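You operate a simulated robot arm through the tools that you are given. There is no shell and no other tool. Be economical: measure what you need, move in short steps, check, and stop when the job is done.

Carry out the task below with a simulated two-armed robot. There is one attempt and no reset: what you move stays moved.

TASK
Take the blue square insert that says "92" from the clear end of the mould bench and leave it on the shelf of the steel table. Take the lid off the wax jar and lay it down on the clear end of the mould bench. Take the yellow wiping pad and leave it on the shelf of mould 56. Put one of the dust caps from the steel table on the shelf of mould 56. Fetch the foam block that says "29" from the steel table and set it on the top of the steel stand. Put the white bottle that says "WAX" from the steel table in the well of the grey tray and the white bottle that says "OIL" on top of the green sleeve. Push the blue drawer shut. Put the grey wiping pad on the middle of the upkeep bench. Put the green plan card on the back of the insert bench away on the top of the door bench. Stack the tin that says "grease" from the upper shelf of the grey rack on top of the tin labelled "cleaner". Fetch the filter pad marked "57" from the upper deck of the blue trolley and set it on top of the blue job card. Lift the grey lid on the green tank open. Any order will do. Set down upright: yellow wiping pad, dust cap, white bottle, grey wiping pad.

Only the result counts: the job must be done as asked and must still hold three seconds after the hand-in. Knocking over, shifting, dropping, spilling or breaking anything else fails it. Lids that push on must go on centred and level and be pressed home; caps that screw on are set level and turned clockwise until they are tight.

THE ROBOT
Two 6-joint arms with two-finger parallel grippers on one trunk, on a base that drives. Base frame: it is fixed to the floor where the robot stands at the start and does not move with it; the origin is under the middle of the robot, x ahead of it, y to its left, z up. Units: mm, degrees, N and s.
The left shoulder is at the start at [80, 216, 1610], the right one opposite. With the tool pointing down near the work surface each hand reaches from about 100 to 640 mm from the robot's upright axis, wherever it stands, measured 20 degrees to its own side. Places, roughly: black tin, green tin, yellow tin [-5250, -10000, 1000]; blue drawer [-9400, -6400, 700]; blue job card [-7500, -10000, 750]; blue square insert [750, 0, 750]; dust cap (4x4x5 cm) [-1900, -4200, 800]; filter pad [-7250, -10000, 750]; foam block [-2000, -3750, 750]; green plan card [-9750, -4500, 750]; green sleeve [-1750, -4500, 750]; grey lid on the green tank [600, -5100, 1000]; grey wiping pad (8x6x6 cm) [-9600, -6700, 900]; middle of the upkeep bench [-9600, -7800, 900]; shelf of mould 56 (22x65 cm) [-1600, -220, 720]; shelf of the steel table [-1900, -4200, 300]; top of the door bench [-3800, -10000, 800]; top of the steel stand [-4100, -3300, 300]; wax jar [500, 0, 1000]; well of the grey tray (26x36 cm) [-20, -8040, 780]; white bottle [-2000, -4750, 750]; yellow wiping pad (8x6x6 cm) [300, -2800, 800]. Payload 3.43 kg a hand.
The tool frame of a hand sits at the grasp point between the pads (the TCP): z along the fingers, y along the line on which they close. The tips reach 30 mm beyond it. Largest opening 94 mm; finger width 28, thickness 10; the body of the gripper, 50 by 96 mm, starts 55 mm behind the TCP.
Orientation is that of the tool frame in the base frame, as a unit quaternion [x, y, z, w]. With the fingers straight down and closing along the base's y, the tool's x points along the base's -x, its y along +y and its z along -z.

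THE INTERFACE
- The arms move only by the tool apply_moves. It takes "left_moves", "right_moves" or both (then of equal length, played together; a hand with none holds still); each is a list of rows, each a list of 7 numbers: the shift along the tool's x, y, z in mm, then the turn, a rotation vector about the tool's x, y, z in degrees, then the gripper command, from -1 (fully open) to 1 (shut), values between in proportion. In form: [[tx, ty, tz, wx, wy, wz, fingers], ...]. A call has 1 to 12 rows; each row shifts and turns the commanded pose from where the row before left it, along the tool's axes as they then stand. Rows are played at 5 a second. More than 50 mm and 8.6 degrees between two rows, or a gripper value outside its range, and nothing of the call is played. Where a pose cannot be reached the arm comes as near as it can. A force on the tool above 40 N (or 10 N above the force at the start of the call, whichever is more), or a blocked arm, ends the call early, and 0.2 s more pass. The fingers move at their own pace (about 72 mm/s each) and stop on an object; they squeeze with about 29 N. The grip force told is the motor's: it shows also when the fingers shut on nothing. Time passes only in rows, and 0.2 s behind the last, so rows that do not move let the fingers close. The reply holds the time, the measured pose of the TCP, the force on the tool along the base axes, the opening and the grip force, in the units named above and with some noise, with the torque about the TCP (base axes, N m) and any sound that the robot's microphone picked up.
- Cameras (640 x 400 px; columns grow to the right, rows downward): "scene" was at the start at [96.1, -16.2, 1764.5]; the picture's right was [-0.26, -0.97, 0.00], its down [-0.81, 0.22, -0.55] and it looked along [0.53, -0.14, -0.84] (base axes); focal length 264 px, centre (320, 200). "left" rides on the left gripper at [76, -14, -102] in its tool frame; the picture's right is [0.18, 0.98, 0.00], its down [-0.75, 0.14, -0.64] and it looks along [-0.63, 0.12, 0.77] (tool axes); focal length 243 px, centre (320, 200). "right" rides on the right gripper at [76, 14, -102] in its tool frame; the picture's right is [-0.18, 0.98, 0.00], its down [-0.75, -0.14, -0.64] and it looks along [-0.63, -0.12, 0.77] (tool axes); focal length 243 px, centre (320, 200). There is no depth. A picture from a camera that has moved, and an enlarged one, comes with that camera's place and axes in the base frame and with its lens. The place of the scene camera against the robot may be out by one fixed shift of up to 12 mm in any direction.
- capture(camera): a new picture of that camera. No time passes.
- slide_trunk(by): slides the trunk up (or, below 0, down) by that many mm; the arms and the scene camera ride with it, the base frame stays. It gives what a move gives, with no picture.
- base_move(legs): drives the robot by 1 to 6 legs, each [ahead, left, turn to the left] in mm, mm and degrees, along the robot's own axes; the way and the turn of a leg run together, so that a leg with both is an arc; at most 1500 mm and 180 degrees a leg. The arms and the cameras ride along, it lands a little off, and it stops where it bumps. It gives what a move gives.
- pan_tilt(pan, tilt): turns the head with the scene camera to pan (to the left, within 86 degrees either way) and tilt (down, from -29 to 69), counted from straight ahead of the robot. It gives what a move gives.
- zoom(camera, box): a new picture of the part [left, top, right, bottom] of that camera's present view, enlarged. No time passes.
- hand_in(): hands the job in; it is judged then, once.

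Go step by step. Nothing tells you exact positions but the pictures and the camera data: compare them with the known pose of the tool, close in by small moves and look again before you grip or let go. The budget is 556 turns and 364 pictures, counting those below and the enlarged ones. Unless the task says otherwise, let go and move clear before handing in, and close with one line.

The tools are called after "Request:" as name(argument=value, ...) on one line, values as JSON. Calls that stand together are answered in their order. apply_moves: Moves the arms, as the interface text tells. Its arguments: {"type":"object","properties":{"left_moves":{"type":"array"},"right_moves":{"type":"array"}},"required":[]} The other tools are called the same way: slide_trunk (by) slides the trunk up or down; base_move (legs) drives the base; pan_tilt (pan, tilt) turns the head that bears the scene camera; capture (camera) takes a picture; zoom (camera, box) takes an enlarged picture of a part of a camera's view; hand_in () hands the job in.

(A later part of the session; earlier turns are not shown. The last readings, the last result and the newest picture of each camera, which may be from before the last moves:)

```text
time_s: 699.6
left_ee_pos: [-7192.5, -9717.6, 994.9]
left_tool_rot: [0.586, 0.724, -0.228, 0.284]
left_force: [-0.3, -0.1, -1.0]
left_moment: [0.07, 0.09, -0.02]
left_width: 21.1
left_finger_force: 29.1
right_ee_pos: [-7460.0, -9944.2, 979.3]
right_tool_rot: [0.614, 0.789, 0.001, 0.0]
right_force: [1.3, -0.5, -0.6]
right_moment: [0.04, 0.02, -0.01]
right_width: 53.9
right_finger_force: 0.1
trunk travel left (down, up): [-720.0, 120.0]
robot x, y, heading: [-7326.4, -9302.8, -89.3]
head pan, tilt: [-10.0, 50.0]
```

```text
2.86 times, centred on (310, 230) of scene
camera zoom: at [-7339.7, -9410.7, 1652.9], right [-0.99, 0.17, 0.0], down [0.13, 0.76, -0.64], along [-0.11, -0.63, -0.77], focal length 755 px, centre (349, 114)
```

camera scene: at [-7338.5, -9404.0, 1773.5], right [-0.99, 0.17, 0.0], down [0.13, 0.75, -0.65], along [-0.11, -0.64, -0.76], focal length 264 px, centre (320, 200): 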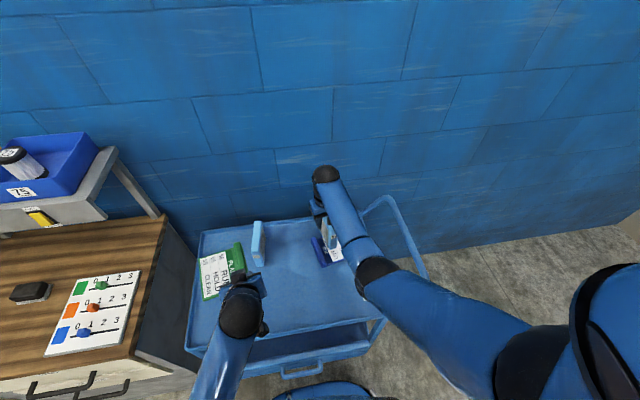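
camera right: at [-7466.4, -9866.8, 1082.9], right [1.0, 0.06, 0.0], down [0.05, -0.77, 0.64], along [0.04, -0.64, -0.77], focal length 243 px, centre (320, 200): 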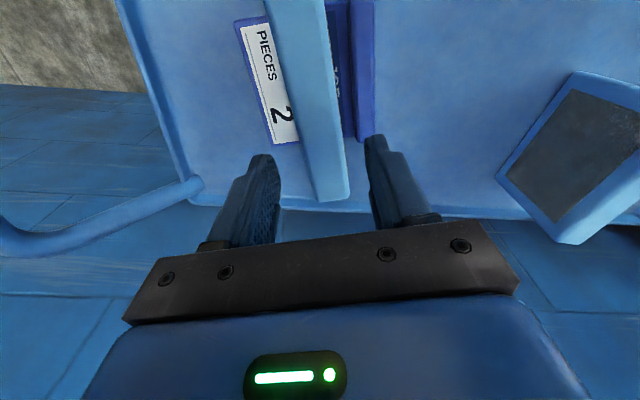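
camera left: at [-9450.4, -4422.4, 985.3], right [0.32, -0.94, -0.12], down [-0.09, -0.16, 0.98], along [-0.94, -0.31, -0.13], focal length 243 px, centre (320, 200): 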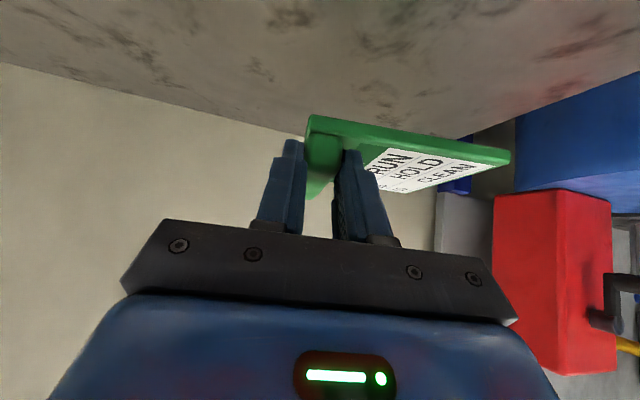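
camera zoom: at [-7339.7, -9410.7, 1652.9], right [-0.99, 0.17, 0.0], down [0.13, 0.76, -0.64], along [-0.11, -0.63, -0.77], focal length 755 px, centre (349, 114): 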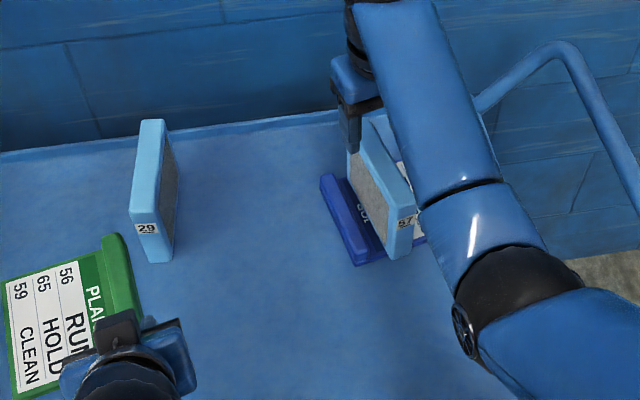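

Pad 57 stands on the job card. Raising, backing off, and heading to the door bench with the green card.

Request:
slide_trunk(by=120)

Request:
base_move(legs=[[-700, 0, 0]])

Request:
apply_moves(right_moves=[[40, 0, 0, 0, 0, 7, -1], [40, 0, 0, 0, 0, 7, -1], [40, 0, 0, 0, 0, 0, -1]])

Request:
base_move(legs=[[0, 1150, -0.3], [0, 1150, 0], [0, 1000, 0]])

Request:
pan_tilt(pan=-10, tilt=25)

Request:
capture(camera="scene")

```text
time_s: 701.1
left_ee_pos: [-7192.7, -9717.7, 1115.7]
left_tool_rot: [0.586, 0.724, -0.228, 0.284]
left_force: [0.0, -0.3, -1.8]
left_moment: [0.05, 0.01, -0.03]
left_width: 21.1
left_finger_force: 29.1
right_ee_pos: [-7461.0, -9944.7, 1101.2]
right_tool_rot: [0.614, 0.789, -0.001, 0.0]
right_force: [0.1, 0.1, -0.2]
right_moment: [-0.01, -0.02, -0.04]
right_width: 54.0
right_finger_force: 0.0
trunk travel left (down, up): [-840.0, 0.0]
robot x, y, heading: [-7321.7, -9304.5, -89.2]
head pan, tilt: [-10.0, 50.0]
```

```text
time_s: 704.9
left_ee_pos: [-7197.2, -9029.2, 1114.0]
left_tool_rot: [0.583, 0.726, -0.227, 0.285]
left_force: [-0.1, -0.4, -1.1]
left_moment: [0.07, 0.08, 0.01]
left_width: 21.4
left_finger_force: 29.1
right_ee_pos: [-7463.9, -9259.1, 1098.1]
right_tool_rot: [0.612, 0.791, 0.001, 0.001]
right_force: [-0.3, -0.9, -0.3]
right_moment: [0.01, 0.02, 0.0]
right_width: 53.9
right_finger_force: 0.1
trunk travel left (down, up): [-840.0, 0.0]
robot x, y, heading: [-7334.2, -8614.9, -89.4]
head pan, tilt: [-10.0, 50.0]
```

```text
time_s: 705.6
left_ee_pos: [-7196.5, -9028.3, 1116.0]
left_tool_rot: [0.584, 0.725, -0.228, 0.285]
left_force: [0.1, -0.2, -1.1]
left_moment: [0.02, 0.06, 0.05]
left_width: 21.2
left_finger_force: 28.6
right_ee_pos: [-7477.4, -9148.2, 1074.6]
right_tool_rot: [0.704, 0.71, -0.001, 0.001]
right_force: [0.7, 0.5, 0.9]
right_moment: [-0.01, 0.02, 0.01]
right_width: 94.1
right_finger_force: 0.0
right hand out of reach, approached as far as the arm can: row 2, 3
trunk travel left (down, up): [-840.0, 0.0]
robot x, y, heading: [-7334.1, -8618.0, -89.1]
head pan, tilt: [-10.0, 50.0]
```

```text
time_s: 721.7
left_ee_pos: [-3892.5, -8878.3, 1116.8]
left_tool_rot: [0.564, 0.741, -0.22, 0.291]
left_force: [-0.1, -0.2, -1.5]
left_moment: [0.07, 0.04, 0.0]
left_width: 21.3
left_finger_force: 28.9
right_ee_pos: [-4166.2, -9015.8, 1073.4]
right_tool_rot: [0.685, 0.729, -0.001, 0.001]
right_force: [0.4, -0.3, 1.1]
right_moment: [-0.04, -0.01, 0.0]
right_width: 94.1
right_finger_force: 0.1
trunk travel left (down, up): [-840.0, 0.0]
robot x, y, heading: [-4045.5, -8474.0, -86.1]
head pan, tilt: [-10.0, 50.0]
```

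```text
time_s: 722.6
left_ee_pos: [-3890.2, -8879.1, 1116.6]
left_tool_rot: [0.565, 0.741, -0.22, 0.289]
left_force: [-0.3, -0.1, -1.5]
left_moment: [0.07, 0.03, -0.03]
left_width: 21.2
left_finger_force: 29.1
right_ee_pos: [-4165.1, -9013.8, 1073.8]
right_tool_rot: [0.684, 0.73, -0.001, 0.001]
right_force: [0.1, 0.5, -0.1]
right_moment: [0.0, 0.0, 0.0]
right_width: 94.0
right_finger_force: 0.2
trunk travel left (down, up): [-840.0, 0.0]
robot x, y, heading: [-4045.3, -8477.6, -86.2]
head pan, tilt: [-10.0, 25.0]
```

```text
106 pictures are left
camera scene: at [-4057.7, -8595.3, 1810.5], right [-0.99, 0.11, 0.0], down [0.05, 0.42, -0.91], along [-0.1, -0.9, -0.42], focal length 264 px, centre (320, 200)
```

scene: 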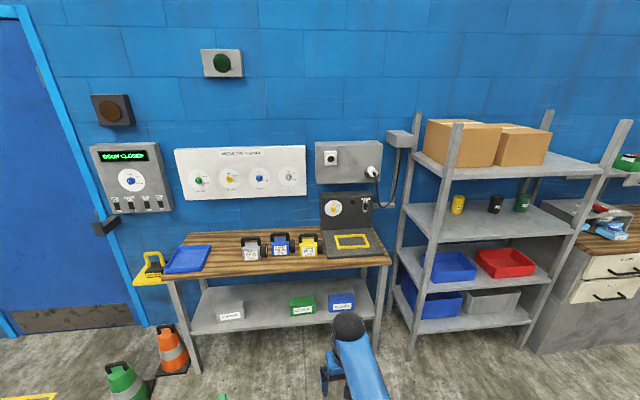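

Door bench top has a free spot at about (-3645,-9850) between the blue tray and the lanterns. Driving there.

Request:
base_move(legs=[[0, 0, -3.9], [0, 195, 0], [850, 0, 0]])

Request:
apply_moves(left_moves=[[0, 0, 0, 4, 0, 4.3, 1], [0, 0, 0, 4, 0, 4.3, 1], [0, 0, 0, 0, 0, 0, 1]], right_moves=[[40, 0, 5, 0, 0, 0, -1], [40, 0, 5, 0, 0, 0, -1], [20, 0, 5, 0, 0, 0, -1]])

Request:
pan_tilt(pan=10, tilt=50)

Request:
capture(camera="scene")

Request:
capture(camera="left")

```text
time_s: 728.8
left_ee_pos: [-3719.8, -9750.0, 1116.0]
left_tool_rot: [0.587, 0.723, -0.229, 0.284]
left_force: [-0.4, 0.3, -0.9]
left_moment: [0.04, -0.02, 0.04]
left_width: 21.1
left_finger_force: 28.6
right_ee_pos: [-4001.4, -9870.0, 1074.7]
right_tool_rot: [0.707, 0.707, -0.001, 0.001]
right_force: [-0.7, 0.6, 0.2]
right_moment: [0.01, 0.0, -0.01]
right_width: 94.1
right_finger_force: 0.0
trunk travel left (down, up): [-840.0, 0.0]
robot x, y, heading: [-3847.2, -9331.9, -89.6]
head pan, tilt: [-10.0, 25.0]
```

```text
time_s: 729.6
left_ee_pos: [-3721.0, -9751.8, 1114.6]
left_tool_rot: [0.659, 0.658, -0.257, 0.258]
left_force: [-0.9, -0.4, -0.1]
left_moment: [0.08, 0.02, -0.01]
left_width: 21.4
left_finger_force: 29.3
right_ee_pos: [-4000.4, -9772.8, 1043.7]
right_tool_rot: [0.707, 0.707, -0.001, 0.001]
right_force: [-0.6, -0.5, 0.9]
right_moment: [-0.01, -0.01, 0.01]
right_width: 93.6
right_finger_force: 0.1
right hand out of reach, approached as far as the arm can: row 1, 2
trunk travel left (down, up): [-840.0, 0.0]
robot x, y, heading: [-3848.3, -9341.2, -89.8]
head pan, tilt: [-10.0, 25.0]
```

```text
time_s: 730.5
left_ee_pos: [-3720.1, -9754.0, 1114.8]
left_tool_rot: [0.658, 0.659, -0.257, 0.259]
left_force: [-0.3, -0.4, -0.8]
left_moment: [0.08, 0.06, 0.01]
left_width: 21.1
left_finger_force: 28.9
right_ee_pos: [-4000.1, -9773.0, 1045.5]
right_tool_rot: [0.707, 0.707, 0.0, 0.0]
right_force: [-0.4, -0.3, 0.5]
right_moment: [0.0, -0.04, 0.0]
right_width: 94.2
right_finger_force: 0.0
trunk travel left (down, up): [-840.0, 0.0]
robot x, y, heading: [-3851.3, -9339.1, -89.5]
head pan, tilt: [10.0, 50.0]
```

```text
105 pictures are left
camera scene: at [-3838.2, -9444.8, 1773.0], right [-0.98, -0.18, 0.0], down [-0.14, 0.75, -0.64], along [0.11, -0.63, -0.77], focal length 264 px, centre (320, 200)
```

scene: 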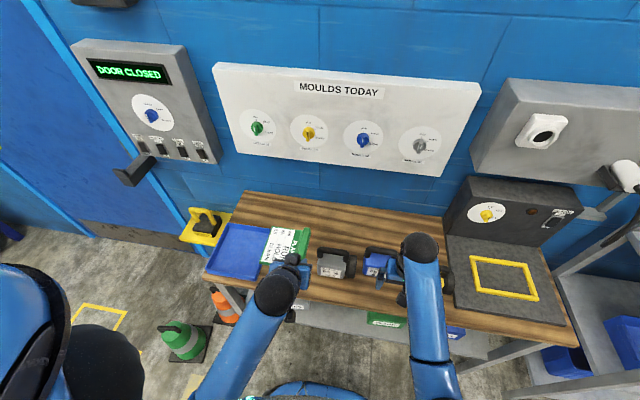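

```text
104 pictures are left
camera left: at [-3733.5, -9627.4, 1136.8], right [0.98, 0.14, -0.12], down [0.14, -0.12, 0.98], along [0.12, -0.98, -0.14], focal length 243 px, centre (320, 200)
```

left: 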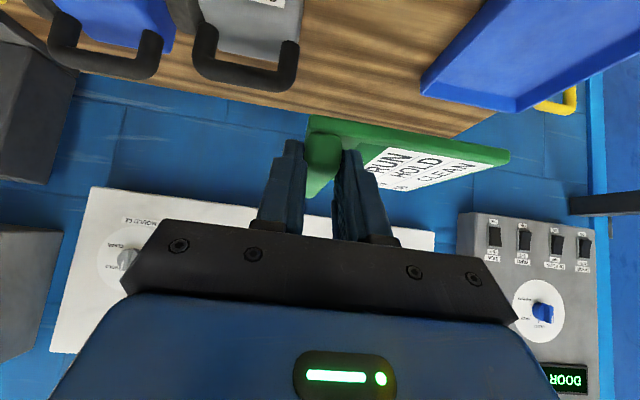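

Free gap is x≈-3750…-3540. Moving the card over (TCP ≈ (-3693,-9814)) and lowering with the arm.

Request:
apply_moves(left_moves=[[-22, 13, 20, 0, 0, 0, 1], [-22, 14, 21, 0, 0, 0, 1], [27, 0, 29.4, 0, 0, 0, 1], [27, 0, 29.4, 0, 0, 0, 1], [27, 0, 29.4, 0, 0, 0, 1], [27, 0, 29.4, 0, 0, 0, 1], [0, 0, 0, 0, 0, 0, 1]])

Request:
capture(camera="left")

Request:
zoom(camera="scene", box=[180, 180, 420, 330])

```text
time_s: 732.1
left_ee_pos: [-3694.2, -9813.2, 955.3]
left_tool_rot: [0.658, 0.658, -0.257, 0.259]
left_force: [0.2, -0.1, -0.6]
left_moment: [0.05, 0.05, -0.04]
left_width: 21.1
left_finger_force: 29.0
right_ee_pos: [-4000.1, -9773.2, 1044.7]
right_tool_rot: [0.707, 0.707, -0.001, 0.001]
right_force: [0.6, -0.4, -0.4]
right_moment: [-0.01, 0.01, 0.0]
right_width: 93.9
right_finger_force: 0.1
trunk travel left (down, up): [-840.0, 0.0]
robot x, y, heading: [-3847.6, -9340.3, -89.9]
head pan, tilt: [10.0, 50.0]
```

```text
103 pictures are left
camera left: at [-3707.5, -9687.8, 976.8], right [0.98, 0.14, -0.12], down [0.14, -0.12, 0.98], along [0.12, -0.98, -0.13], focal length 243 px, centre (320, 200)
```

left: 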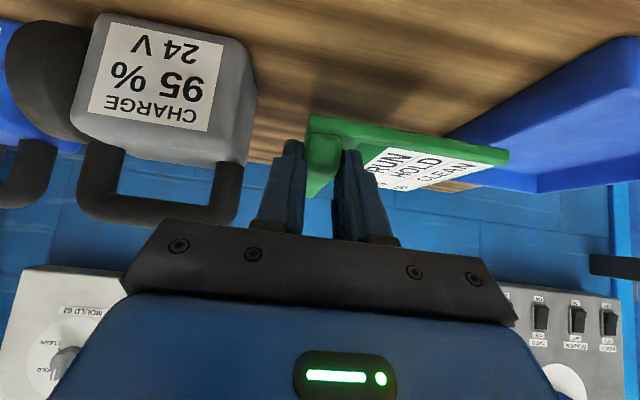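

```text
2.67 times, centred on (300, 255) of scene
camera zoom: at [-3838.2, -9443.1, 1773.1], right [-0.98, -0.18, 0.0], down [-0.14, 0.75, -0.64], along [0.11, -0.63, -0.77], focal length 704 px, centre (373, 53)
```

zoom: 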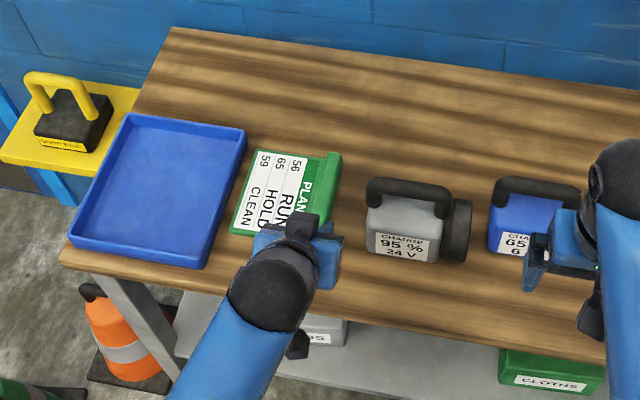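

Position looks good. Lowering to contact.

Request:
apply_moves(left_moves=[[27, 0, 29.4, 0, 0, 0, 1], [24, 0, 26, 0, 0, 0, 1], [7, 0, 7.4, 0, 0, 0, 1], [3.4, 0, 3.7, 0, 0, 0, 1], [2.7, 0, 2.9, 0, 0, 0, 1], [2.7, 0, 2.9, 0, 0, 0, 1], [2.7, 0, 2.9, 0, 0, 0, 1], [2.7, 0, 2.9, 0, 0, 0, 1], [2.7, 0, 2.9, 0, 0, 0, 1], [2.7, 0, 2.9, 0, 0, 0, 1]])

Request:
capture(camera="left")

```text
time_s: 732.7
left_ee_pos: [-3695.6, -9818.8, 892.0]
left_tool_rot: [0.656, 0.655, -0.265, 0.265]
left_force: [-0.4, 3.2, 6.9]
left_moment: [0.18, -0.11, 0.04]
left_width: 21.3
left_finger_force: 29.4
right_ee_pos: [-4000.4, -9771.7, 1045.0]
right_tool_rot: [0.708, 0.706, -0.001, 0.002]
right_force: [-0.3, -0.4, 0.1]
right_moment: [0.07, 0.03, 0.02]
right_width: 94.2
right_finger_force: 0.0
trunk travel left (down, up): [-840.0, 0.0]
robot x, y, heading: [-3850.9, -9339.2, -89.7]
head pan, tilt: [10.0, 50.0]
stopped in row 3 (left hand): the force on the tool passed its limit at 50 N (the readings are from after the stop); the commanded pose is now the measured one
```

```text
101 pictures are left
camera left: at [-3708.1, -9692.4, 909.6], right [0.98, 0.13, -0.13], down [0.14, -0.1, 0.99], along [0.12, -0.99, -0.11], focal length 243 px, centre (320, 200)
```

left: 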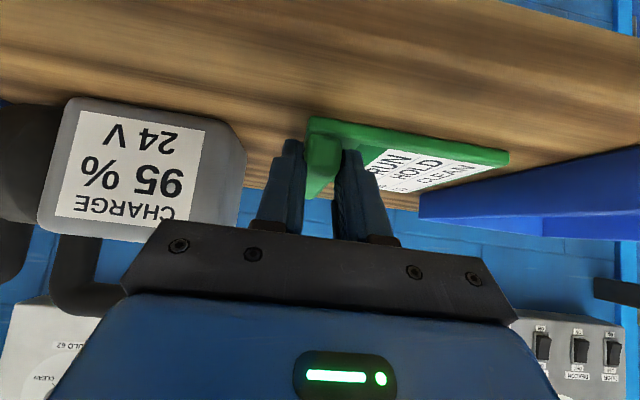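

Contact. A tiny further press to level it, then release.

Request:
apply_moves(left_moves=[[1, 0, 1.1, 0, 0, 0, 1], [1, 0, 1.1, 0, 0, 0, 1], [0, 0, 0, 0, 0, 0, 1]])

Request:
apply_moves(left_moves=[[0, 0, 0, 0, 0, 0, 0.3], [0, 0, 0, 0, 0, 0, 0], [0, 0, 0, 0, 0, 0, -0.2], [-7, 0, -7.5, 0, 0, 0, -0.2], [-20, 0, -22, 0, 0, 0, -0.2], [-27, 0, -29, 0, 0, 0, -0.2], [-27, 0, -29, 0, 0, 0, -0.2], [-27, 0, -29, 0, 0, 0, -0.2]])

Request:
capture(camera="left")

Request:
zoom(camera="scene", box=[180, 180, 420, 330])

```text
time_s: 733.5
left_ee_pos: [-3694.6, -9819.9, 890.5]
left_tool_rot: [0.655, 0.655, -0.267, 0.266]
left_force: [1.9, 0.3, 26.3]
left_moment: [-0.02, -0.16, -0.02]
left_width: 21.3
left_finger_force: 29.0
right_ee_pos: [-4001.7, -9772.0, 1045.7]
right_tool_rot: [0.707, 0.707, 0.0, 0.002]
right_force: [0.4, -0.1, 0.0]
right_moment: [0.03, 0.0, 0.0]
right_width: 94.1
right_finger_force: 0.1
trunk travel left (down, up): [-840.0, 0.0]
robot x, y, heading: [-3849.7, -9339.0, -89.6]
head pan, tilt: [10.0, 50.0]
```

```text
time_s: 735.3
left_ee_pos: [-3695.6, -9816.8, 1046.1]
left_tool_rot: [0.656, 0.655, -0.265, 0.264]
left_force: [-0.1, -0.3, -0.5]
left_moment: [0.03, 0.0, 0.02]
left_width: 56.3
left_finger_force: 0.1
right_ee_pos: [-3998.8, -9774.6, 1044.8]
right_tool_rot: [0.707, 0.707, 0.0, 0.001]
right_force: [0.2, -0.5, -0.1]
right_moment: [0.01, -0.02, -0.04]
right_width: 93.8
right_finger_force: 0.0
trunk travel left (down, up): [-840.0, 0.0]
robot x, y, heading: [-3845.7, -9339.7, -89.6]
head pan, tilt: [10.0, 50.0]
```

```text
100 pictures are left
camera left: at [-3708.8, -9691.2, 1064.7], right [0.98, 0.13, -0.13], down [0.14, -0.1, 0.99], along [0.12, -0.99, -0.12], focal length 243 px, centre (320, 200)
```

left: 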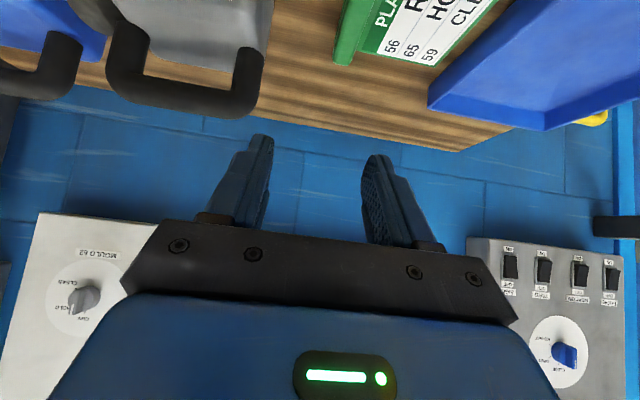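

```text
2.67 times, centred on (300, 255) of scene
camera zoom: at [-3837.8, -9444.2, 1773.0], right [-0.98, -0.18, 0.0], down [-0.14, 0.75, -0.64], along [0.11, -0.63, -0.77], focal length 704 px, centre (373, 53)
```

zoom: 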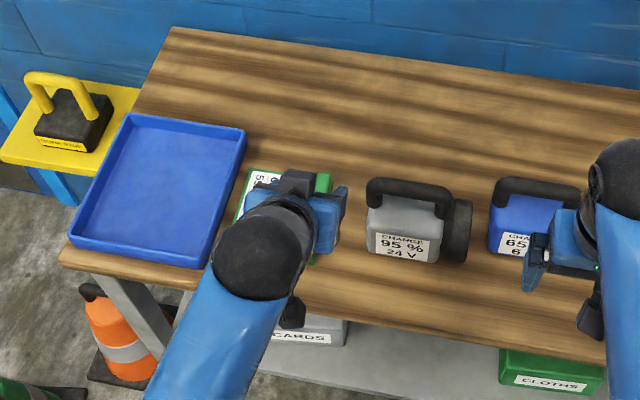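

Green card lies on the door bench. Backing off, restoring the left tool, and moving to the rack.

Request:
base_move(legs=[[-450, 0, 0]])

Request:
apply_moves(left_moves=[[0, 0, 0, 0, 8.5, 0, -1], [0, 0, 0, 0, 8.5, 0, -1], [0, 0, 0, 0, 8.5, 0, -1], [0, 0, 0, 0, 8.5, 0, -1], [0, 0, 0, 0, 8.5, 0, -1], [0, 0, 0, 0, 1, 0, -1], [0, 0, 0, 0, 0, 0, -1]])

Request:
base_move(legs=[[0, -1200, -0.3]])

Request:
pan_tilt(pan=0, tilt=25)

Request:
capture(camera="scene")

```text
time_s: 738.0
left_ee_pos: [-3698.3, -9372.7, 1044.5]
left_tool_rot: [0.659, 0.653, -0.265, 0.262]
left_force: [0.0, -0.6, -0.2]
left_moment: [0.01, 0.04, 0.02]
left_width: 56.7
left_finger_force: 0.1
right_ee_pos: [-4005.0, -9325.5, 1043.5]
right_tool_rot: [0.711, 0.703, 0.0, -0.001]
right_force: [-0.5, 0.1, -0.1]
right_moment: [-0.01, 0.0, 0.0]
right_width: 93.9
right_finger_force: 0.0
trunk travel left (down, up): [-840.0, 0.0]
robot x, y, heading: [-3853.6, -8890.5, -90.4]
head pan, tilt: [10.0, 50.0]
```

```text
time_s: 739.6
left_ee_pos: [-3699.6, -9368.7, 1045.3]
left_tool_rot: [0.711, 0.703, -0.003, 0.002]
left_force: [-0.1, 0.4, -0.1]
left_moment: [-0.03, 0.05, -0.02]
left_width: 93.9
left_finger_force: 0.0
right_ee_pos: [-4004.1, -9322.7, 1044.6]
right_tool_rot: [0.71, 0.704, 0.0, 0.001]
right_force: [-0.7, -0.4, -0.3]
right_moment: [-0.03, -0.03, -0.04]
right_width: 94.0
right_finger_force: 0.0
trunk travel left (down, up): [-840.0, 0.0]
robot x, y, heading: [-3848.9, -8888.1, -90.2]
head pan, tilt: [10.0, 50.0]
```

```text
time_s: 745.6
left_ee_pos: [-4879.6, -9357.0, 1046.4]
left_tool_rot: [0.715, 0.699, -0.003, 0.002]
left_force: [-0.1, 1.0, 0.4]
left_moment: [-0.01, 0.03, 0.01]
left_width: 93.9
left_finger_force: 0.1
right_ee_pos: [-5183.7, -9307.6, 1045.6]
right_tool_rot: [0.716, 0.699, -0.001, 0.001]
right_force: [0.5, 0.6, 0.6]
right_moment: [0.01, 0.0, -0.03]
right_width: 93.8
right_finger_force: 0.0
trunk travel left (down, up): [-840.0, 0.0]
robot x, y, heading: [-5024.6, -8876.2, -91.1]
head pan, tilt: [10.0, 50.0]
```

```text
time_s: 746.5
left_ee_pos: [-4881.5, -9357.5, 1045.5]
left_tool_rot: [0.715, 0.699, -0.003, 0.003]
left_force: [0.3, -0.6, -0.7]
left_moment: [0.0, 0.0, 0.03]
left_width: 94.1
left_finger_force: 0.1
right_ee_pos: [-5186.3, -9307.1, 1045.3]
right_tool_rot: [0.715, 0.699, 0.0, 0.001]
right_force: [0.6, -0.9, -0.4]
right_moment: [0.0, 0.01, 0.02]
right_width: 94.0
right_finger_force: 0.1
trunk travel left (down, up): [-840.0, 0.0]
robot x, y, heading: [-5026.6, -8877.5, -91.1]
head pan, tilt: [0.0, 25.0]
```

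```text
98 pictures are left
camera scene: at [-5029.8, -8996.9, 1810.5], right [-1.0, 0.02, 0.0], down [0.01, 0.42, -0.91], along [-0.02, -0.91, -0.42], focal length 264 px, centre (320, 200)
```

scene: 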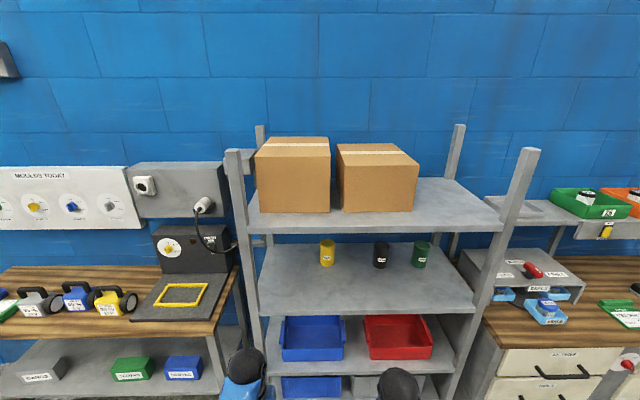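

Request:
zoom(camera="scene", box=[290, 220, 450, 310])

```text
4.00 times, centred on (370, 265) of scene
camera zoom: at [-5029.8, -8996.9, 1810.5], right [-1.0, 0.02, 0.0], down [0.01, 0.42, -0.91], along [-0.02, -0.91, -0.42], focal length 1057 px, centre (120, -60)
```

zoom: 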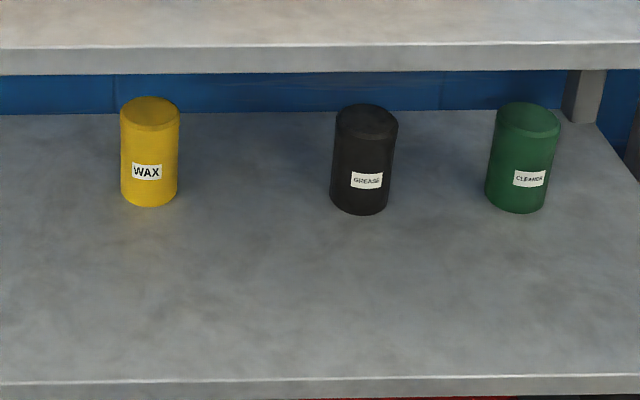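

GREASE is the black tin (-5336,-10010), CLEANER the green (-5520,-10010). I'll use the right hand pitched forward. Setting up arms while still clear of the rack.

Request:
apply_moves(left_moves=[[40, 0, 5, 0, 0, 0, -1], [40, 0, 5, 0, 0, 0, -1], [0, 0, 0, 0, 0, 0, -1], [0, 0, 0, 0, 0, 0, -1], [0, 0, 0, 0, 0, 0, -1], [0, 0, 0, 0, 0, 0, -1], [0, 0, 0, 0, 0, 0, -1], [0, 0, 0, 0, 0, 0, -1], [0, 0, 0, 0, 0, 0, -1]], right_moves=[[0, 0, 0, 0, -8.25, 0, -1], [0, 0, 0, 0, -8.25, 0, -1], [0, 0, 0, 0, -8.25, 0, -1], [0, 0, 0, 0, -8.25, 0, -1], [0, 0, 0, 0, -8.25, 0, -1], [0, 0, 0, 0, -8.25, 0, -1], [0, 0, 0, 0, -8.25, 0, -1], [0, 0, 0, 0, -8.25, 0, -1], [0, 0, 0, 0, 0, 0, -1]])

Request:
base_move(legs=[[0, -205, 1.1], [150, 0, 0]])

Request:
apply_moves(right_moves=[[-40, 0, -18, 0, 0, 0, -1], [-40, 0, -18, 0, 0, 0, -1], [-40, 0, -18, 0, 0, 0, -1], [-40, 0, -18, 0, 0, 0, -1], [-40, 0, -18, 0, 0, 0, -1], [-40, 0, -18, 0, 0, 0, -1], [0, 0, 0, 0, 0, 0, -1]])

```text
time_s: 748.5
left_ee_pos: [-4880.1, -9278.8, 1032.8]
left_tool_rot: [0.715, 0.699, -0.003, 0.003]
left_force: [-0.6, -0.4, -0.3]
left_moment: [-0.01, 0.02, -0.01]
left_width: 94.1
left_finger_force: 0.1
right_ee_pos: [-5186.0, -9307.8, 1044.7]
right_tool_rot: [0.6, 0.586, -0.39, 0.382]
right_force: [-0.1, 0.1, -0.1]
right_moment: [-0.02, 0.01, 0.0]
right_width: 93.9
right_finger_force: 0.0
trunk travel left (down, up): [-840.0, 0.0]
robot x, y, heading: [-5027.1, -8879.5, -91.1]
head pan, tilt: [0.0, 25.0]
```

```text
time_s: 751.1
left_ee_pos: [-5077.3, -9417.9, 1034.8]
left_tool_rot: [0.707, 0.707, -0.003, 0.004]
left_force: [-0.2, -0.2, 0.5]
left_moment: [-0.04, -0.03, 0.04]
left_width: 93.9
left_finger_force: 0.2
right_ee_pos: [-5382.5, -9453.4, 1045.2]
right_tool_rot: [0.593, 0.591, -0.387, 0.387]
right_force: [0.6, -0.1, 0.2]
right_moment: [-0.01, -0.01, 0.02]
right_width: 94.0
right_finger_force: 0.0
trunk travel left (down, up): [-840.0, 0.0]
robot x, y, heading: [-5228.5, -9022.1, -89.7]
head pan, tilt: [0.0, 25.0]
```

```text
time_s: 752.7
left_ee_pos: [-5076.9, -9420.4, 1033.4]
left_tool_rot: [0.708, 0.707, -0.003, 0.003]
left_force: [-0.5, 0.4, -0.3]
left_moment: [0.0, -0.01, 0.0]
left_width: 94.0
left_finger_force: 0.0
right_ee_pos: [-5364.7, -9495.4, 1269.3]
right_tool_rot: [0.593, 0.593, -0.385, 0.386]
right_force: [0.6, 1.3, -0.3]
right_moment: [0.0, 0.0, -0.01]
right_width: 94.0
right_finger_force: 0.1
right hand out of reach, approached as far as the arm can: row 5, 6
trunk travel left (down, up): [-840.0, 0.0]
robot x, y, heading: [-5228.7, -9024.8, -89.7]
head pan, tilt: [0.0, 25.0]
```

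Request:
slide_trunk(by=-180)

Request:
capture(camera="right")

Request:
capture(camera="scene")

```text
time_s: 754.7
left_ee_pos: [-5076.2, -9421.6, 853.8]
left_tool_rot: [0.707, 0.707, -0.003, 0.003]
left_force: [0.3, 0.0, 0.1]
left_moment: [-0.04, -0.01, 0.04]
left_width: 93.9
left_finger_force: 0.1
right_ee_pos: [-5365.8, -9495.4, 1090.2]
right_tool_rot: [0.594, 0.592, -0.386, 0.385]
right_force: [-0.4, 0.6, 0.4]
right_moment: [0.0, 0.02, -0.04]
right_width: 94.1
right_finger_force: 0.0
trunk travel left (down, up): [-660.0, 180.0]
robot x, y, heading: [-5229.7, -9021.7, -90.0]
head pan, tilt: [0.0, 25.0]
```

```text
96 pictures are left
camera right: at [-5352.8, -9370.1, 1061.8], right [0.98, -0.08, 0.17], down [-0.14, 0.28, 0.95], along [-0.12, -0.96, 0.27], focal length 243 px, centre (320, 200)
```

right: 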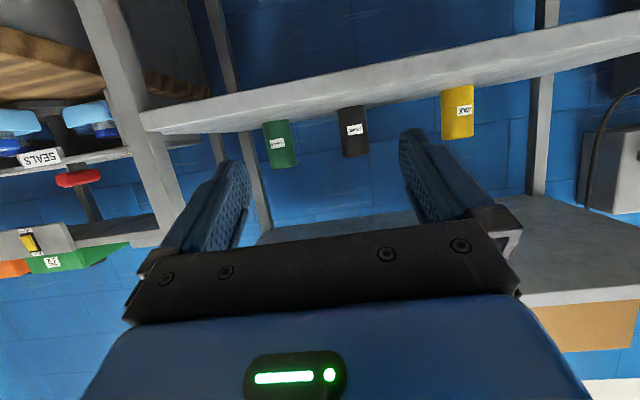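

```text
95 pictures are left
camera scene: at [-5232.6, -9142.7, 1630.6], right [-1.0, 0.0, 0.0], down [0.0, 0.42, -0.91], along [0.0, -0.91, -0.42], focal length 264 px, centre (320, 200)
```

scene: 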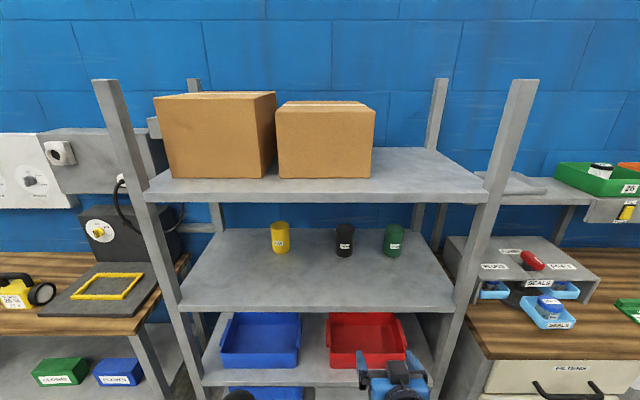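

Refined: shelf z≈1022, black tin at (-5320,-9955), green at (-5502,-9958), heights ≈115. Driving in 200 mm and aligning with the black tin.

Request:
base_move(legs=[[195, 0, 0]])

Request:
apply_moves(right_moves=[[0, 44, 0, 0, 0, 0, -1], [-16, 0, 36, 0, 0, 0, -1], [-16, 0, 36, 0, 0, 0, -1], [0, 0, 0, 0, 0, 0, -1]])

Request:
capture(camera="right")

Request:
capture(camera="scene")

```text
time_s: 756.3
left_ee_pos: [-5077.2, -9612.6, 853.8]
left_tool_rot: [0.708, 0.706, -0.003, 0.003]
left_force: [0.0, 0.6, -0.2]
left_moment: [0.05, -0.04, -0.04]
left_width: 94.1
left_finger_force: 0.1
right_ee_pos: [-5367.8, -9685.3, 1091.3]
right_tool_rot: [0.594, 0.591, -0.387, 0.385]
right_force: [-1.5, 1.0, -0.3]
right_moment: [0.01, 0.0, 0.02]
right_width: 94.1
right_finger_force: 0.3
trunk travel left (down, up): [-660.0, 180.0]
robot x, y, heading: [-5230.4, -9214.8, -90.2]
head pan, tilt: [0.0, 25.0]
```

```text
time_s: 757.3
left_ee_pos: [-5076.1, -9613.8, 854.6]
left_tool_rot: [0.709, 0.705, -0.003, 0.002]
left_force: [0.1, -0.1, -0.1]
left_moment: [-0.03, 0.01, -0.04]
left_width: 94.0
left_finger_force: 0.0
right_ee_pos: [-5323.7, -9767.8, 1090.2]
right_tool_rot: [0.594, 0.591, -0.386, 0.386]
right_force: [-0.5, -0.4, -0.4]
right_moment: [0.01, 0.0, 0.01]
right_width: 93.9
right_finger_force: 0.1
trunk travel left (down, up): [-660.0, 180.0]
robot x, y, heading: [-5233.9, -9217.8, -89.9]
head pan, tilt: [0.0, 25.0]
```

```text
94 pictures are left
camera right: at [-5309.3, -9642.9, 1060.8], right [0.98, -0.08, 0.17], down [-0.14, 0.28, 0.95], along [-0.12, -0.96, 0.27], focal length 243 px, centre (320, 200)
```

right: 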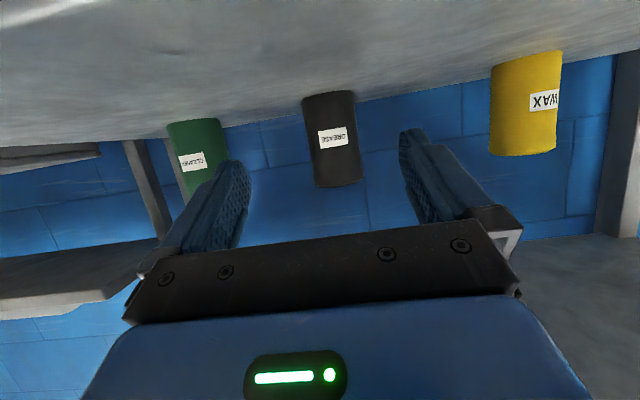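

```text
93 pictures are left
camera scene: at [-5232.6, -9334.6, 1630.7], right [-1.0, 0.0, 0.0], down [0.0, 0.42, -0.91], along [0.0, -0.91, -0.42], focal length 264 px, centre (320, 200)
```

scene: 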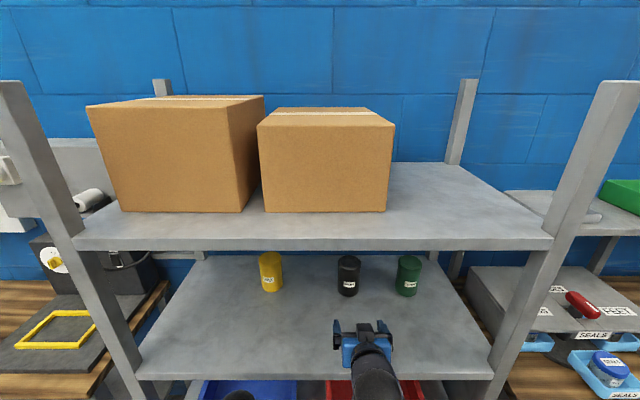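

Black tin confirmed at (-5319,-9956). Advancing around it.

Request:
apply_moves(right_moves=[[-16, 4, 42, 0, 0, 0, -1], [-16.5, 0, 41.5, 0, 0, 0, -1], [0, 0, 0, 0, 0, 0, -1]])

Request:
capture(camera="right")

```text
time_s: 758.1
left_ee_pos: [-5077.0, -9613.8, 854.1]
left_tool_rot: [0.708, 0.706, -0.003, 0.003]
left_force: [0.0, 0.9, -0.1]
left_moment: [-0.02, 0.01, -0.06]
left_width: 93.9
left_finger_force: 0.1
right_ee_pos: [-5319.9, -9854.0, 1086.8]
right_tool_rot: [0.595, 0.591, -0.386, 0.384]
right_force: [0.8, 0.6, 0.0]
right_moment: [-0.01, -0.01, 0.01]
right_width: 93.9
right_finger_force: 0.0
trunk travel left (down, up): [-660.0, 180.0]
robot x, y, heading: [-5228.1, -9215.1, -90.0]
head pan, tilt: [0.0, 25.0]
```

```text
92 pictures are left
camera right: at [-5306.6, -9728.7, 1057.2], right [0.98, -0.08, 0.17], down [-0.14, 0.28, 0.95], along [-0.12, -0.96, 0.27], focal length 243 px, centre (320, 200)
```

right: 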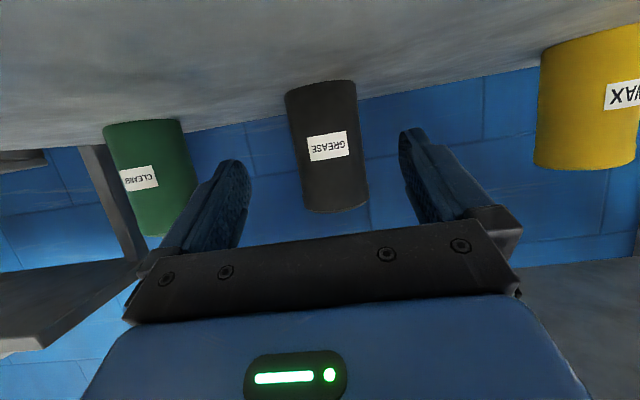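

Request:
apply_moves(right_moves=[[-17.5, 0, 41.2, 0, 0, 0, -1], [-17.5, 0, 41.2, 0, 0, 0, -1], [-3, 0, 7, 0, 0, 0, -1], [0, 0, 0, 0, 0, 0, -1]])

Request:
capture(camera="right")

Request:
capture(camera="scene")

```text
time_s: 759.1
left_ee_pos: [-5078.2, -9615.0, 853.0]
left_tool_rot: [0.709, 0.705, -0.003, 0.002]
left_force: [-0.2, 0.2, -0.4]
left_moment: [0.02, 0.0, 0.01]
left_width: 94.0
left_finger_force: 0.0
right_ee_pos: [-5321.9, -9953.2, 1083.4]
right_tool_rot: [0.595, 0.591, -0.386, 0.384]
right_force: [0.2, -0.1, -1.0]
right_moment: [0.0, -0.01, 0.02]
right_width: 93.6
right_finger_force: 0.0
trunk travel left (down, up): [-660.0, 180.0]
robot x, y, heading: [-5231.5, -9218.2, -89.9]
head pan, tilt: [0.0, 25.0]
```

```text
91 pictures are left
camera right: at [-5308.4, -9828.3, 1056.2], right [0.98, -0.08, 0.17], down [-0.14, 0.28, 0.95], along [-0.12, -0.96, 0.27], focal length 243 px, centre (320, 200)
```

right: 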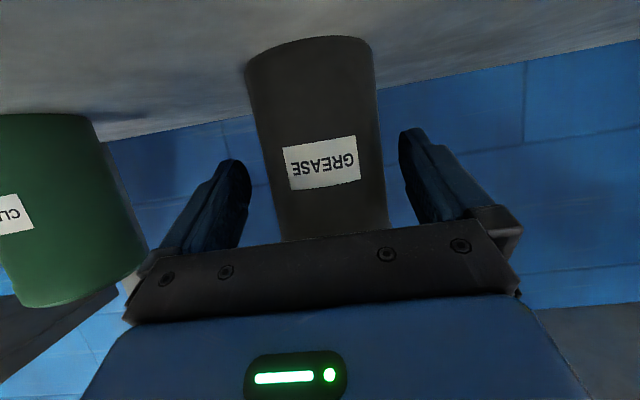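

```text
90 pictures are left
camera scene: at [-5232.8, -9335.8, 1630.5], right [-1.0, 0.0, 0.0], down [0.0, 0.42, -0.91], along [0.0, -0.91, -0.42], focal length 264 px, centre (320, 200)
```

scene: 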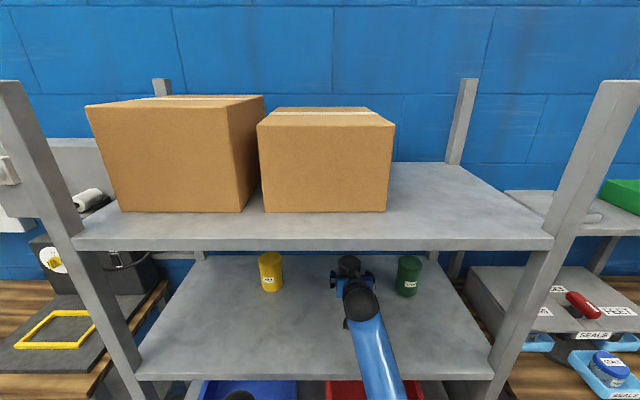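

Well-placed. Closing on the black tin and lifting slightly.

Request:
apply_moves(right_moves=[[0, 0, 0, 0, 0, 0, -0.5], [0, 0, 0, 0, 0, 0, 0], [0, 0, 0, 0, 0, 0, 1], [0, 0, 0, 0, 0, 0, 1], [-9, 0, -4, 0, 0, 0, 1], [-18, 0, -8, 0, 0, 0, 1], [0, 0, 0, 0, 0, 0, 1]])

Request:
capture(camera="right")

Request:
zoom(camera="scene", box=[220, 220, 480, 380])

```text
time_s: 760.7
left_ee_pos: [-5076.7, -9613.7, 853.9]
left_tool_rot: [0.709, 0.705, -0.002, 0.002]
left_force: [0.2, -0.4, 0.2]
left_moment: [-0.01, -0.03, 0.02]
left_width: 94.1
left_finger_force: 0.1
right_ee_pos: [-5321.0, -9954.1, 1112.5]
right_tool_rot: [0.594, 0.592, -0.385, 0.384]
right_force: [0.6, -0.1, -3.5]
right_moment: [0.08, -0.01, -0.03]
right_width: 68.6
right_finger_force: 28.4
trunk travel left (down, up): [-660.0, 180.0]
robot x, y, heading: [-5233.6, -9216.2, -89.9]
head pan, tilt: [0.0, 25.0]
```

```text
89 pictures are left
camera right: at [-5307.4, -9828.7, 1085.2], right [0.98, -0.08, 0.17], down [-0.14, 0.28, 0.95], along [-0.12, -0.96, 0.26], focal length 243 px, centre (320, 200)
```

right: 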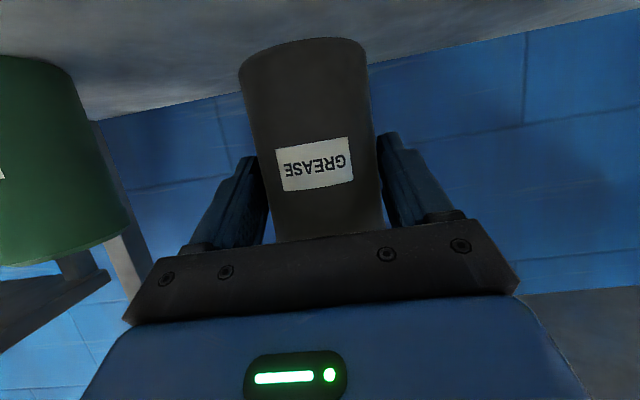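

```text
2.46 times, centred on (350, 300) of scene
camera zoom: at [-5232.9, -9336.8, 1630.4], right [-1.0, 0.0, 0.0], down [0.0, 0.42, -0.91], along [0.0, -0.91, -0.42], focal length 650 px, centre (246, -46)
```

zoom: 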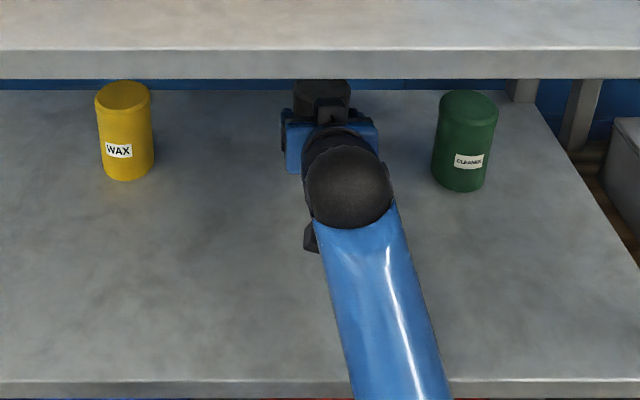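

Holding the black tin (bottom ≈61 mm below TCP level reference). Raising to 1208 and shifting 185 mm to above the green tin.

Request:
apply_moves(right_moves=[[-29, 0, -12.8, 0, 0, 0, 1], [-29, 0, -12.8, 0, 0, 0, 1], [-29, 0, -12.8, 0, 0, 0, 1], [0, 0, 0, 0, 0, 0, 1]])

Request:
apply_moves(right_moves=[[0, -37, 0, 0, 0, 0, 1], [0, -37, 0, 0, 0, 0, 1], [0, -37, 0, 0, 0, 0, 1], [0, -37, 0, 0, 0, 0, 1], [0, -36.7, 0, 0, 0, 0, 1], [0, 0, 0, 0, 0, 0, 1]])

Request:
capture(camera="right")

Request:
zoom(camera="scene", box=[220, 220, 480, 380])

```text
time_s: 761.7
left_ee_pos: [-5077.2, -9615.0, 854.0]
left_tool_rot: [0.709, 0.705, -0.003, 0.002]
left_force: [-0.3, 0.3, -0.4]
left_moment: [0.03, 0.0, 0.0]
left_width: 94.2
left_finger_force: 0.1
right_ee_pos: [-5320.8, -9953.0, 1207.9]
right_tool_rot: [0.595, 0.591, -0.386, 0.384]
right_force: [0.5, 0.1, -3.7]
right_moment: [0.06, 0.02, -0.01]
right_width: 68.3
right_finger_force: 29.3
trunk travel left (down, up): [-660.0, 180.0]
robot x, y, heading: [-5234.8, -9213.0, -90.1]
head pan, tilt: [0.0, 25.0]
```

```text
time_s: 763.1
left_ee_pos: [-5076.6, -9614.6, 852.8]
left_tool_rot: [0.71, 0.704, -0.002, 0.002]
left_force: [-0.8, 0.9, 0.2]
left_moment: [0.02, 0.01, -0.01]
left_width: 94.1
left_finger_force: 0.1
right_ee_pos: [-5505.8, -9952.9, 1209.8]
right_tool_rot: [0.594, 0.592, -0.386, 0.384]
right_force: [0.1, 0.0, -4.4]
right_moment: [0.06, 0.0, -0.03]
right_width: 68.4
right_finger_force: 28.7
trunk travel left (down, up): [-660.0, 180.0]
robot x, y, heading: [-5232.2, -9210.9, -90.0]
head pan, tilt: [0.0, 25.0]
```

```text
87 pictures are left
camera right: at [-5492.0, -9827.8, 1181.3], right [0.98, -0.08, 0.17], down [-0.14, 0.28, 0.95], along [-0.12, -0.96, 0.26], focal length 243 px, centre (320, 200)
```

right: 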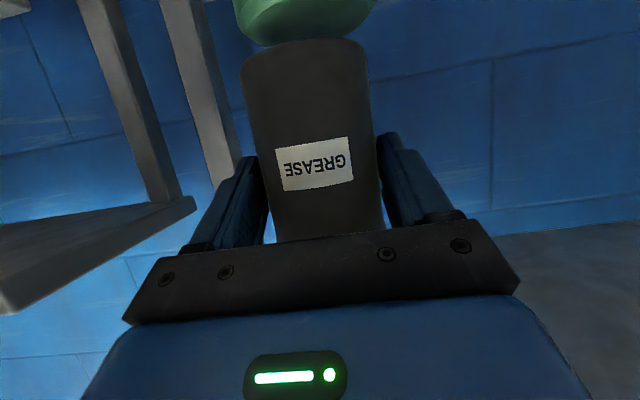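

```text
2.46 times, centred on (350, 300) of scene
camera zoom: at [-5232.1, -9336.7, 1630.5], right [-1.0, 0.0, 0.0], down [0.0, 0.42, -0.91], along [0.0, -0.91, -0.42], focal length 650 px, centre (246, -46)
```

zoom: 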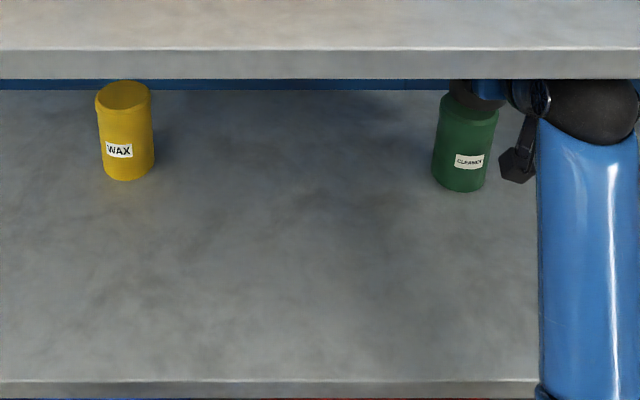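

Request:
zoom(camera="scene", box=[380, 240, 450, 310])

Request:
zoom(camera="right", box=[220, 0, 400, 110])

```text
5.71 times, centred on (415, 275) of scene
camera zoom: at [-5232.1, -9336.7, 1630.5], right [-1.0, 0.0, 0.0], down [0.0, 0.42, -0.91], along [0.0, -0.91, -0.42], focal length 1510 px, centre (-223, -229)
```

zoom: 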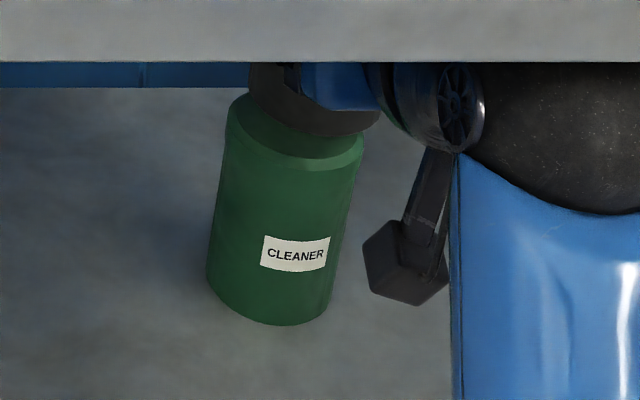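

```text
3.56 times, centred on (310, 55) of right
camera zoom: at [-5492.0, -9827.8, 1181.3], right [0.98, -0.08, 0.17], down [-0.14, 0.28, 0.95], along [-0.12, -0.96, 0.26], focal length 863 px, centre (356, 716)
```

zoom: 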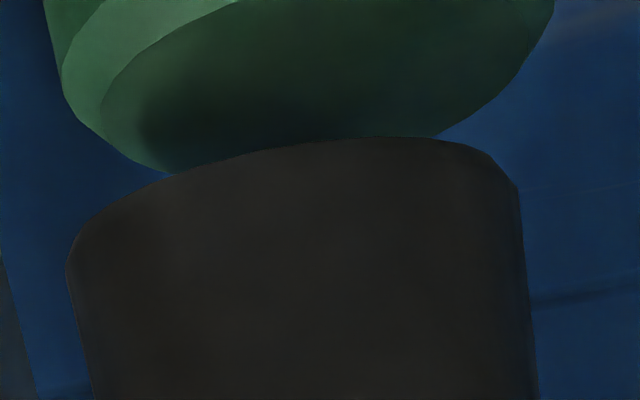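

Alignment: black is ~5 mm too far to the right (–x); depth matches. Gap is ≈20 mm. Correcting and lowering.

Request:
apply_moves(right_moves=[[0, 5, 0, 0, 0, 0, 1], [6.4, 0, 2.8, 0, 0, 0, 1], [4.6, 0, 2, 0, 0, 0, 1], [0, 0, 0, 0, 0, 0, 1]])

Request:
zoom(camera="scene", box=[380, 240, 450, 310])

```text
time_s: 764.1
left_ee_pos: [-5077.1, -9615.4, 853.9]
left_tool_rot: [0.709, 0.705, -0.002, 0.003]
left_force: [0.2, -0.4, -0.1]
left_moment: [0.01, 0.03, 0.03]
left_width: 94.0
left_finger_force: 0.1
right_ee_pos: [-5500.7, -9952.6, 1195.8]
right_tool_rot: [0.595, 0.591, -0.386, 0.384]
right_force: [0.0, -0.2, -3.0]
right_moment: [0.06, 0.0, -0.02]
right_width: 68.5
right_finger_force: 29.4
trunk travel left (down, up): [-660.0, 180.0]
robot x, y, heading: [-5230.5, -9214.0, -89.9]
head pan, tilt: [0.0, 25.0]
```

```text
5.71 times, centred on (415, 275) of scene
camera zoom: at [-5233.2, -9336.7, 1630.5], right [-1.0, 0.0, 0.0], down [0.0, 0.42, -0.91], along [0.0, -0.91, -0.42], focal length 1510 px, centre (-223, -229)
```

zoom: 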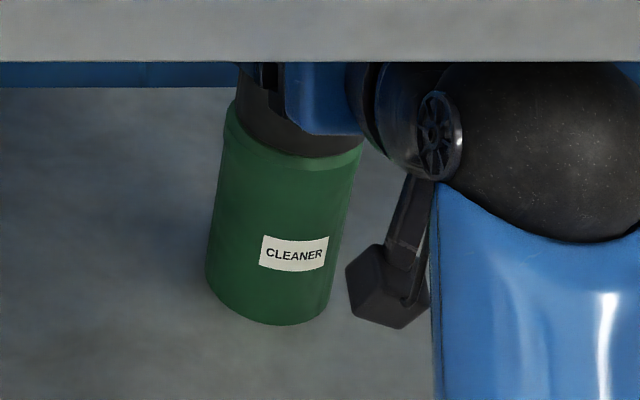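

Nearly concentric. Lowering in 1.5–2 mm steps to contact.

Request:
apply_moves(right_moves=[[1.8, 0, 0.8, 0, 0, 0, 1], [1.8, 0, 0.8, 0, 0, 0, 1], [1.4, 0, 0.6, 0, 0, 0, 1], [1.4, 0, 0.6, 0, 0, 0, 1], [1.4, 0, 0.6, 0, 0, 0, 1], [0, 0, 0, 0, 0, 0, 1]])

Request:
zoom(camera="scene", box=[380, 240, 450, 310])

```text
time_s: 765.5
left_ee_pos: [-5077.9, -9612.7, 855.3]
left_tool_rot: [0.709, 0.705, -0.003, 0.004]
left_force: [0.9, 0.6, -0.5]
left_moment: [0.03, -0.01, -0.01]
left_width: 93.9
left_finger_force: 0.1
right_ee_pos: [-5500.4, -9948.6, 1193.2]
right_tool_rot: [0.593, 0.59, -0.388, 0.386]
right_force: [-3.8, -1.6, 19.9]
right_moment: [-0.15, 0.07, 0.03]
right_width: 67.0
right_finger_force: 29.1
trunk travel left (down, up): [-660.0, 180.0]
robot x, y, heading: [-5229.7, -9217.4, -90.1]
head pan, tilt: [0.0, 25.0]
```

```text
5.71 times, centred on (415, 275) of scene
camera zoom: at [-5232.8, -9332.2, 1631.0], right [-1.0, 0.0, 0.0], down [0.0, 0.42, -0.91], along [0.0, -0.91, -0.42], focal length 1510 px, centre (-223, -229)
```

zoom: 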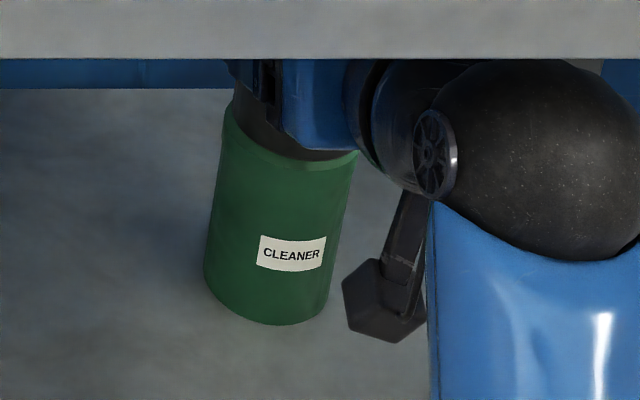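

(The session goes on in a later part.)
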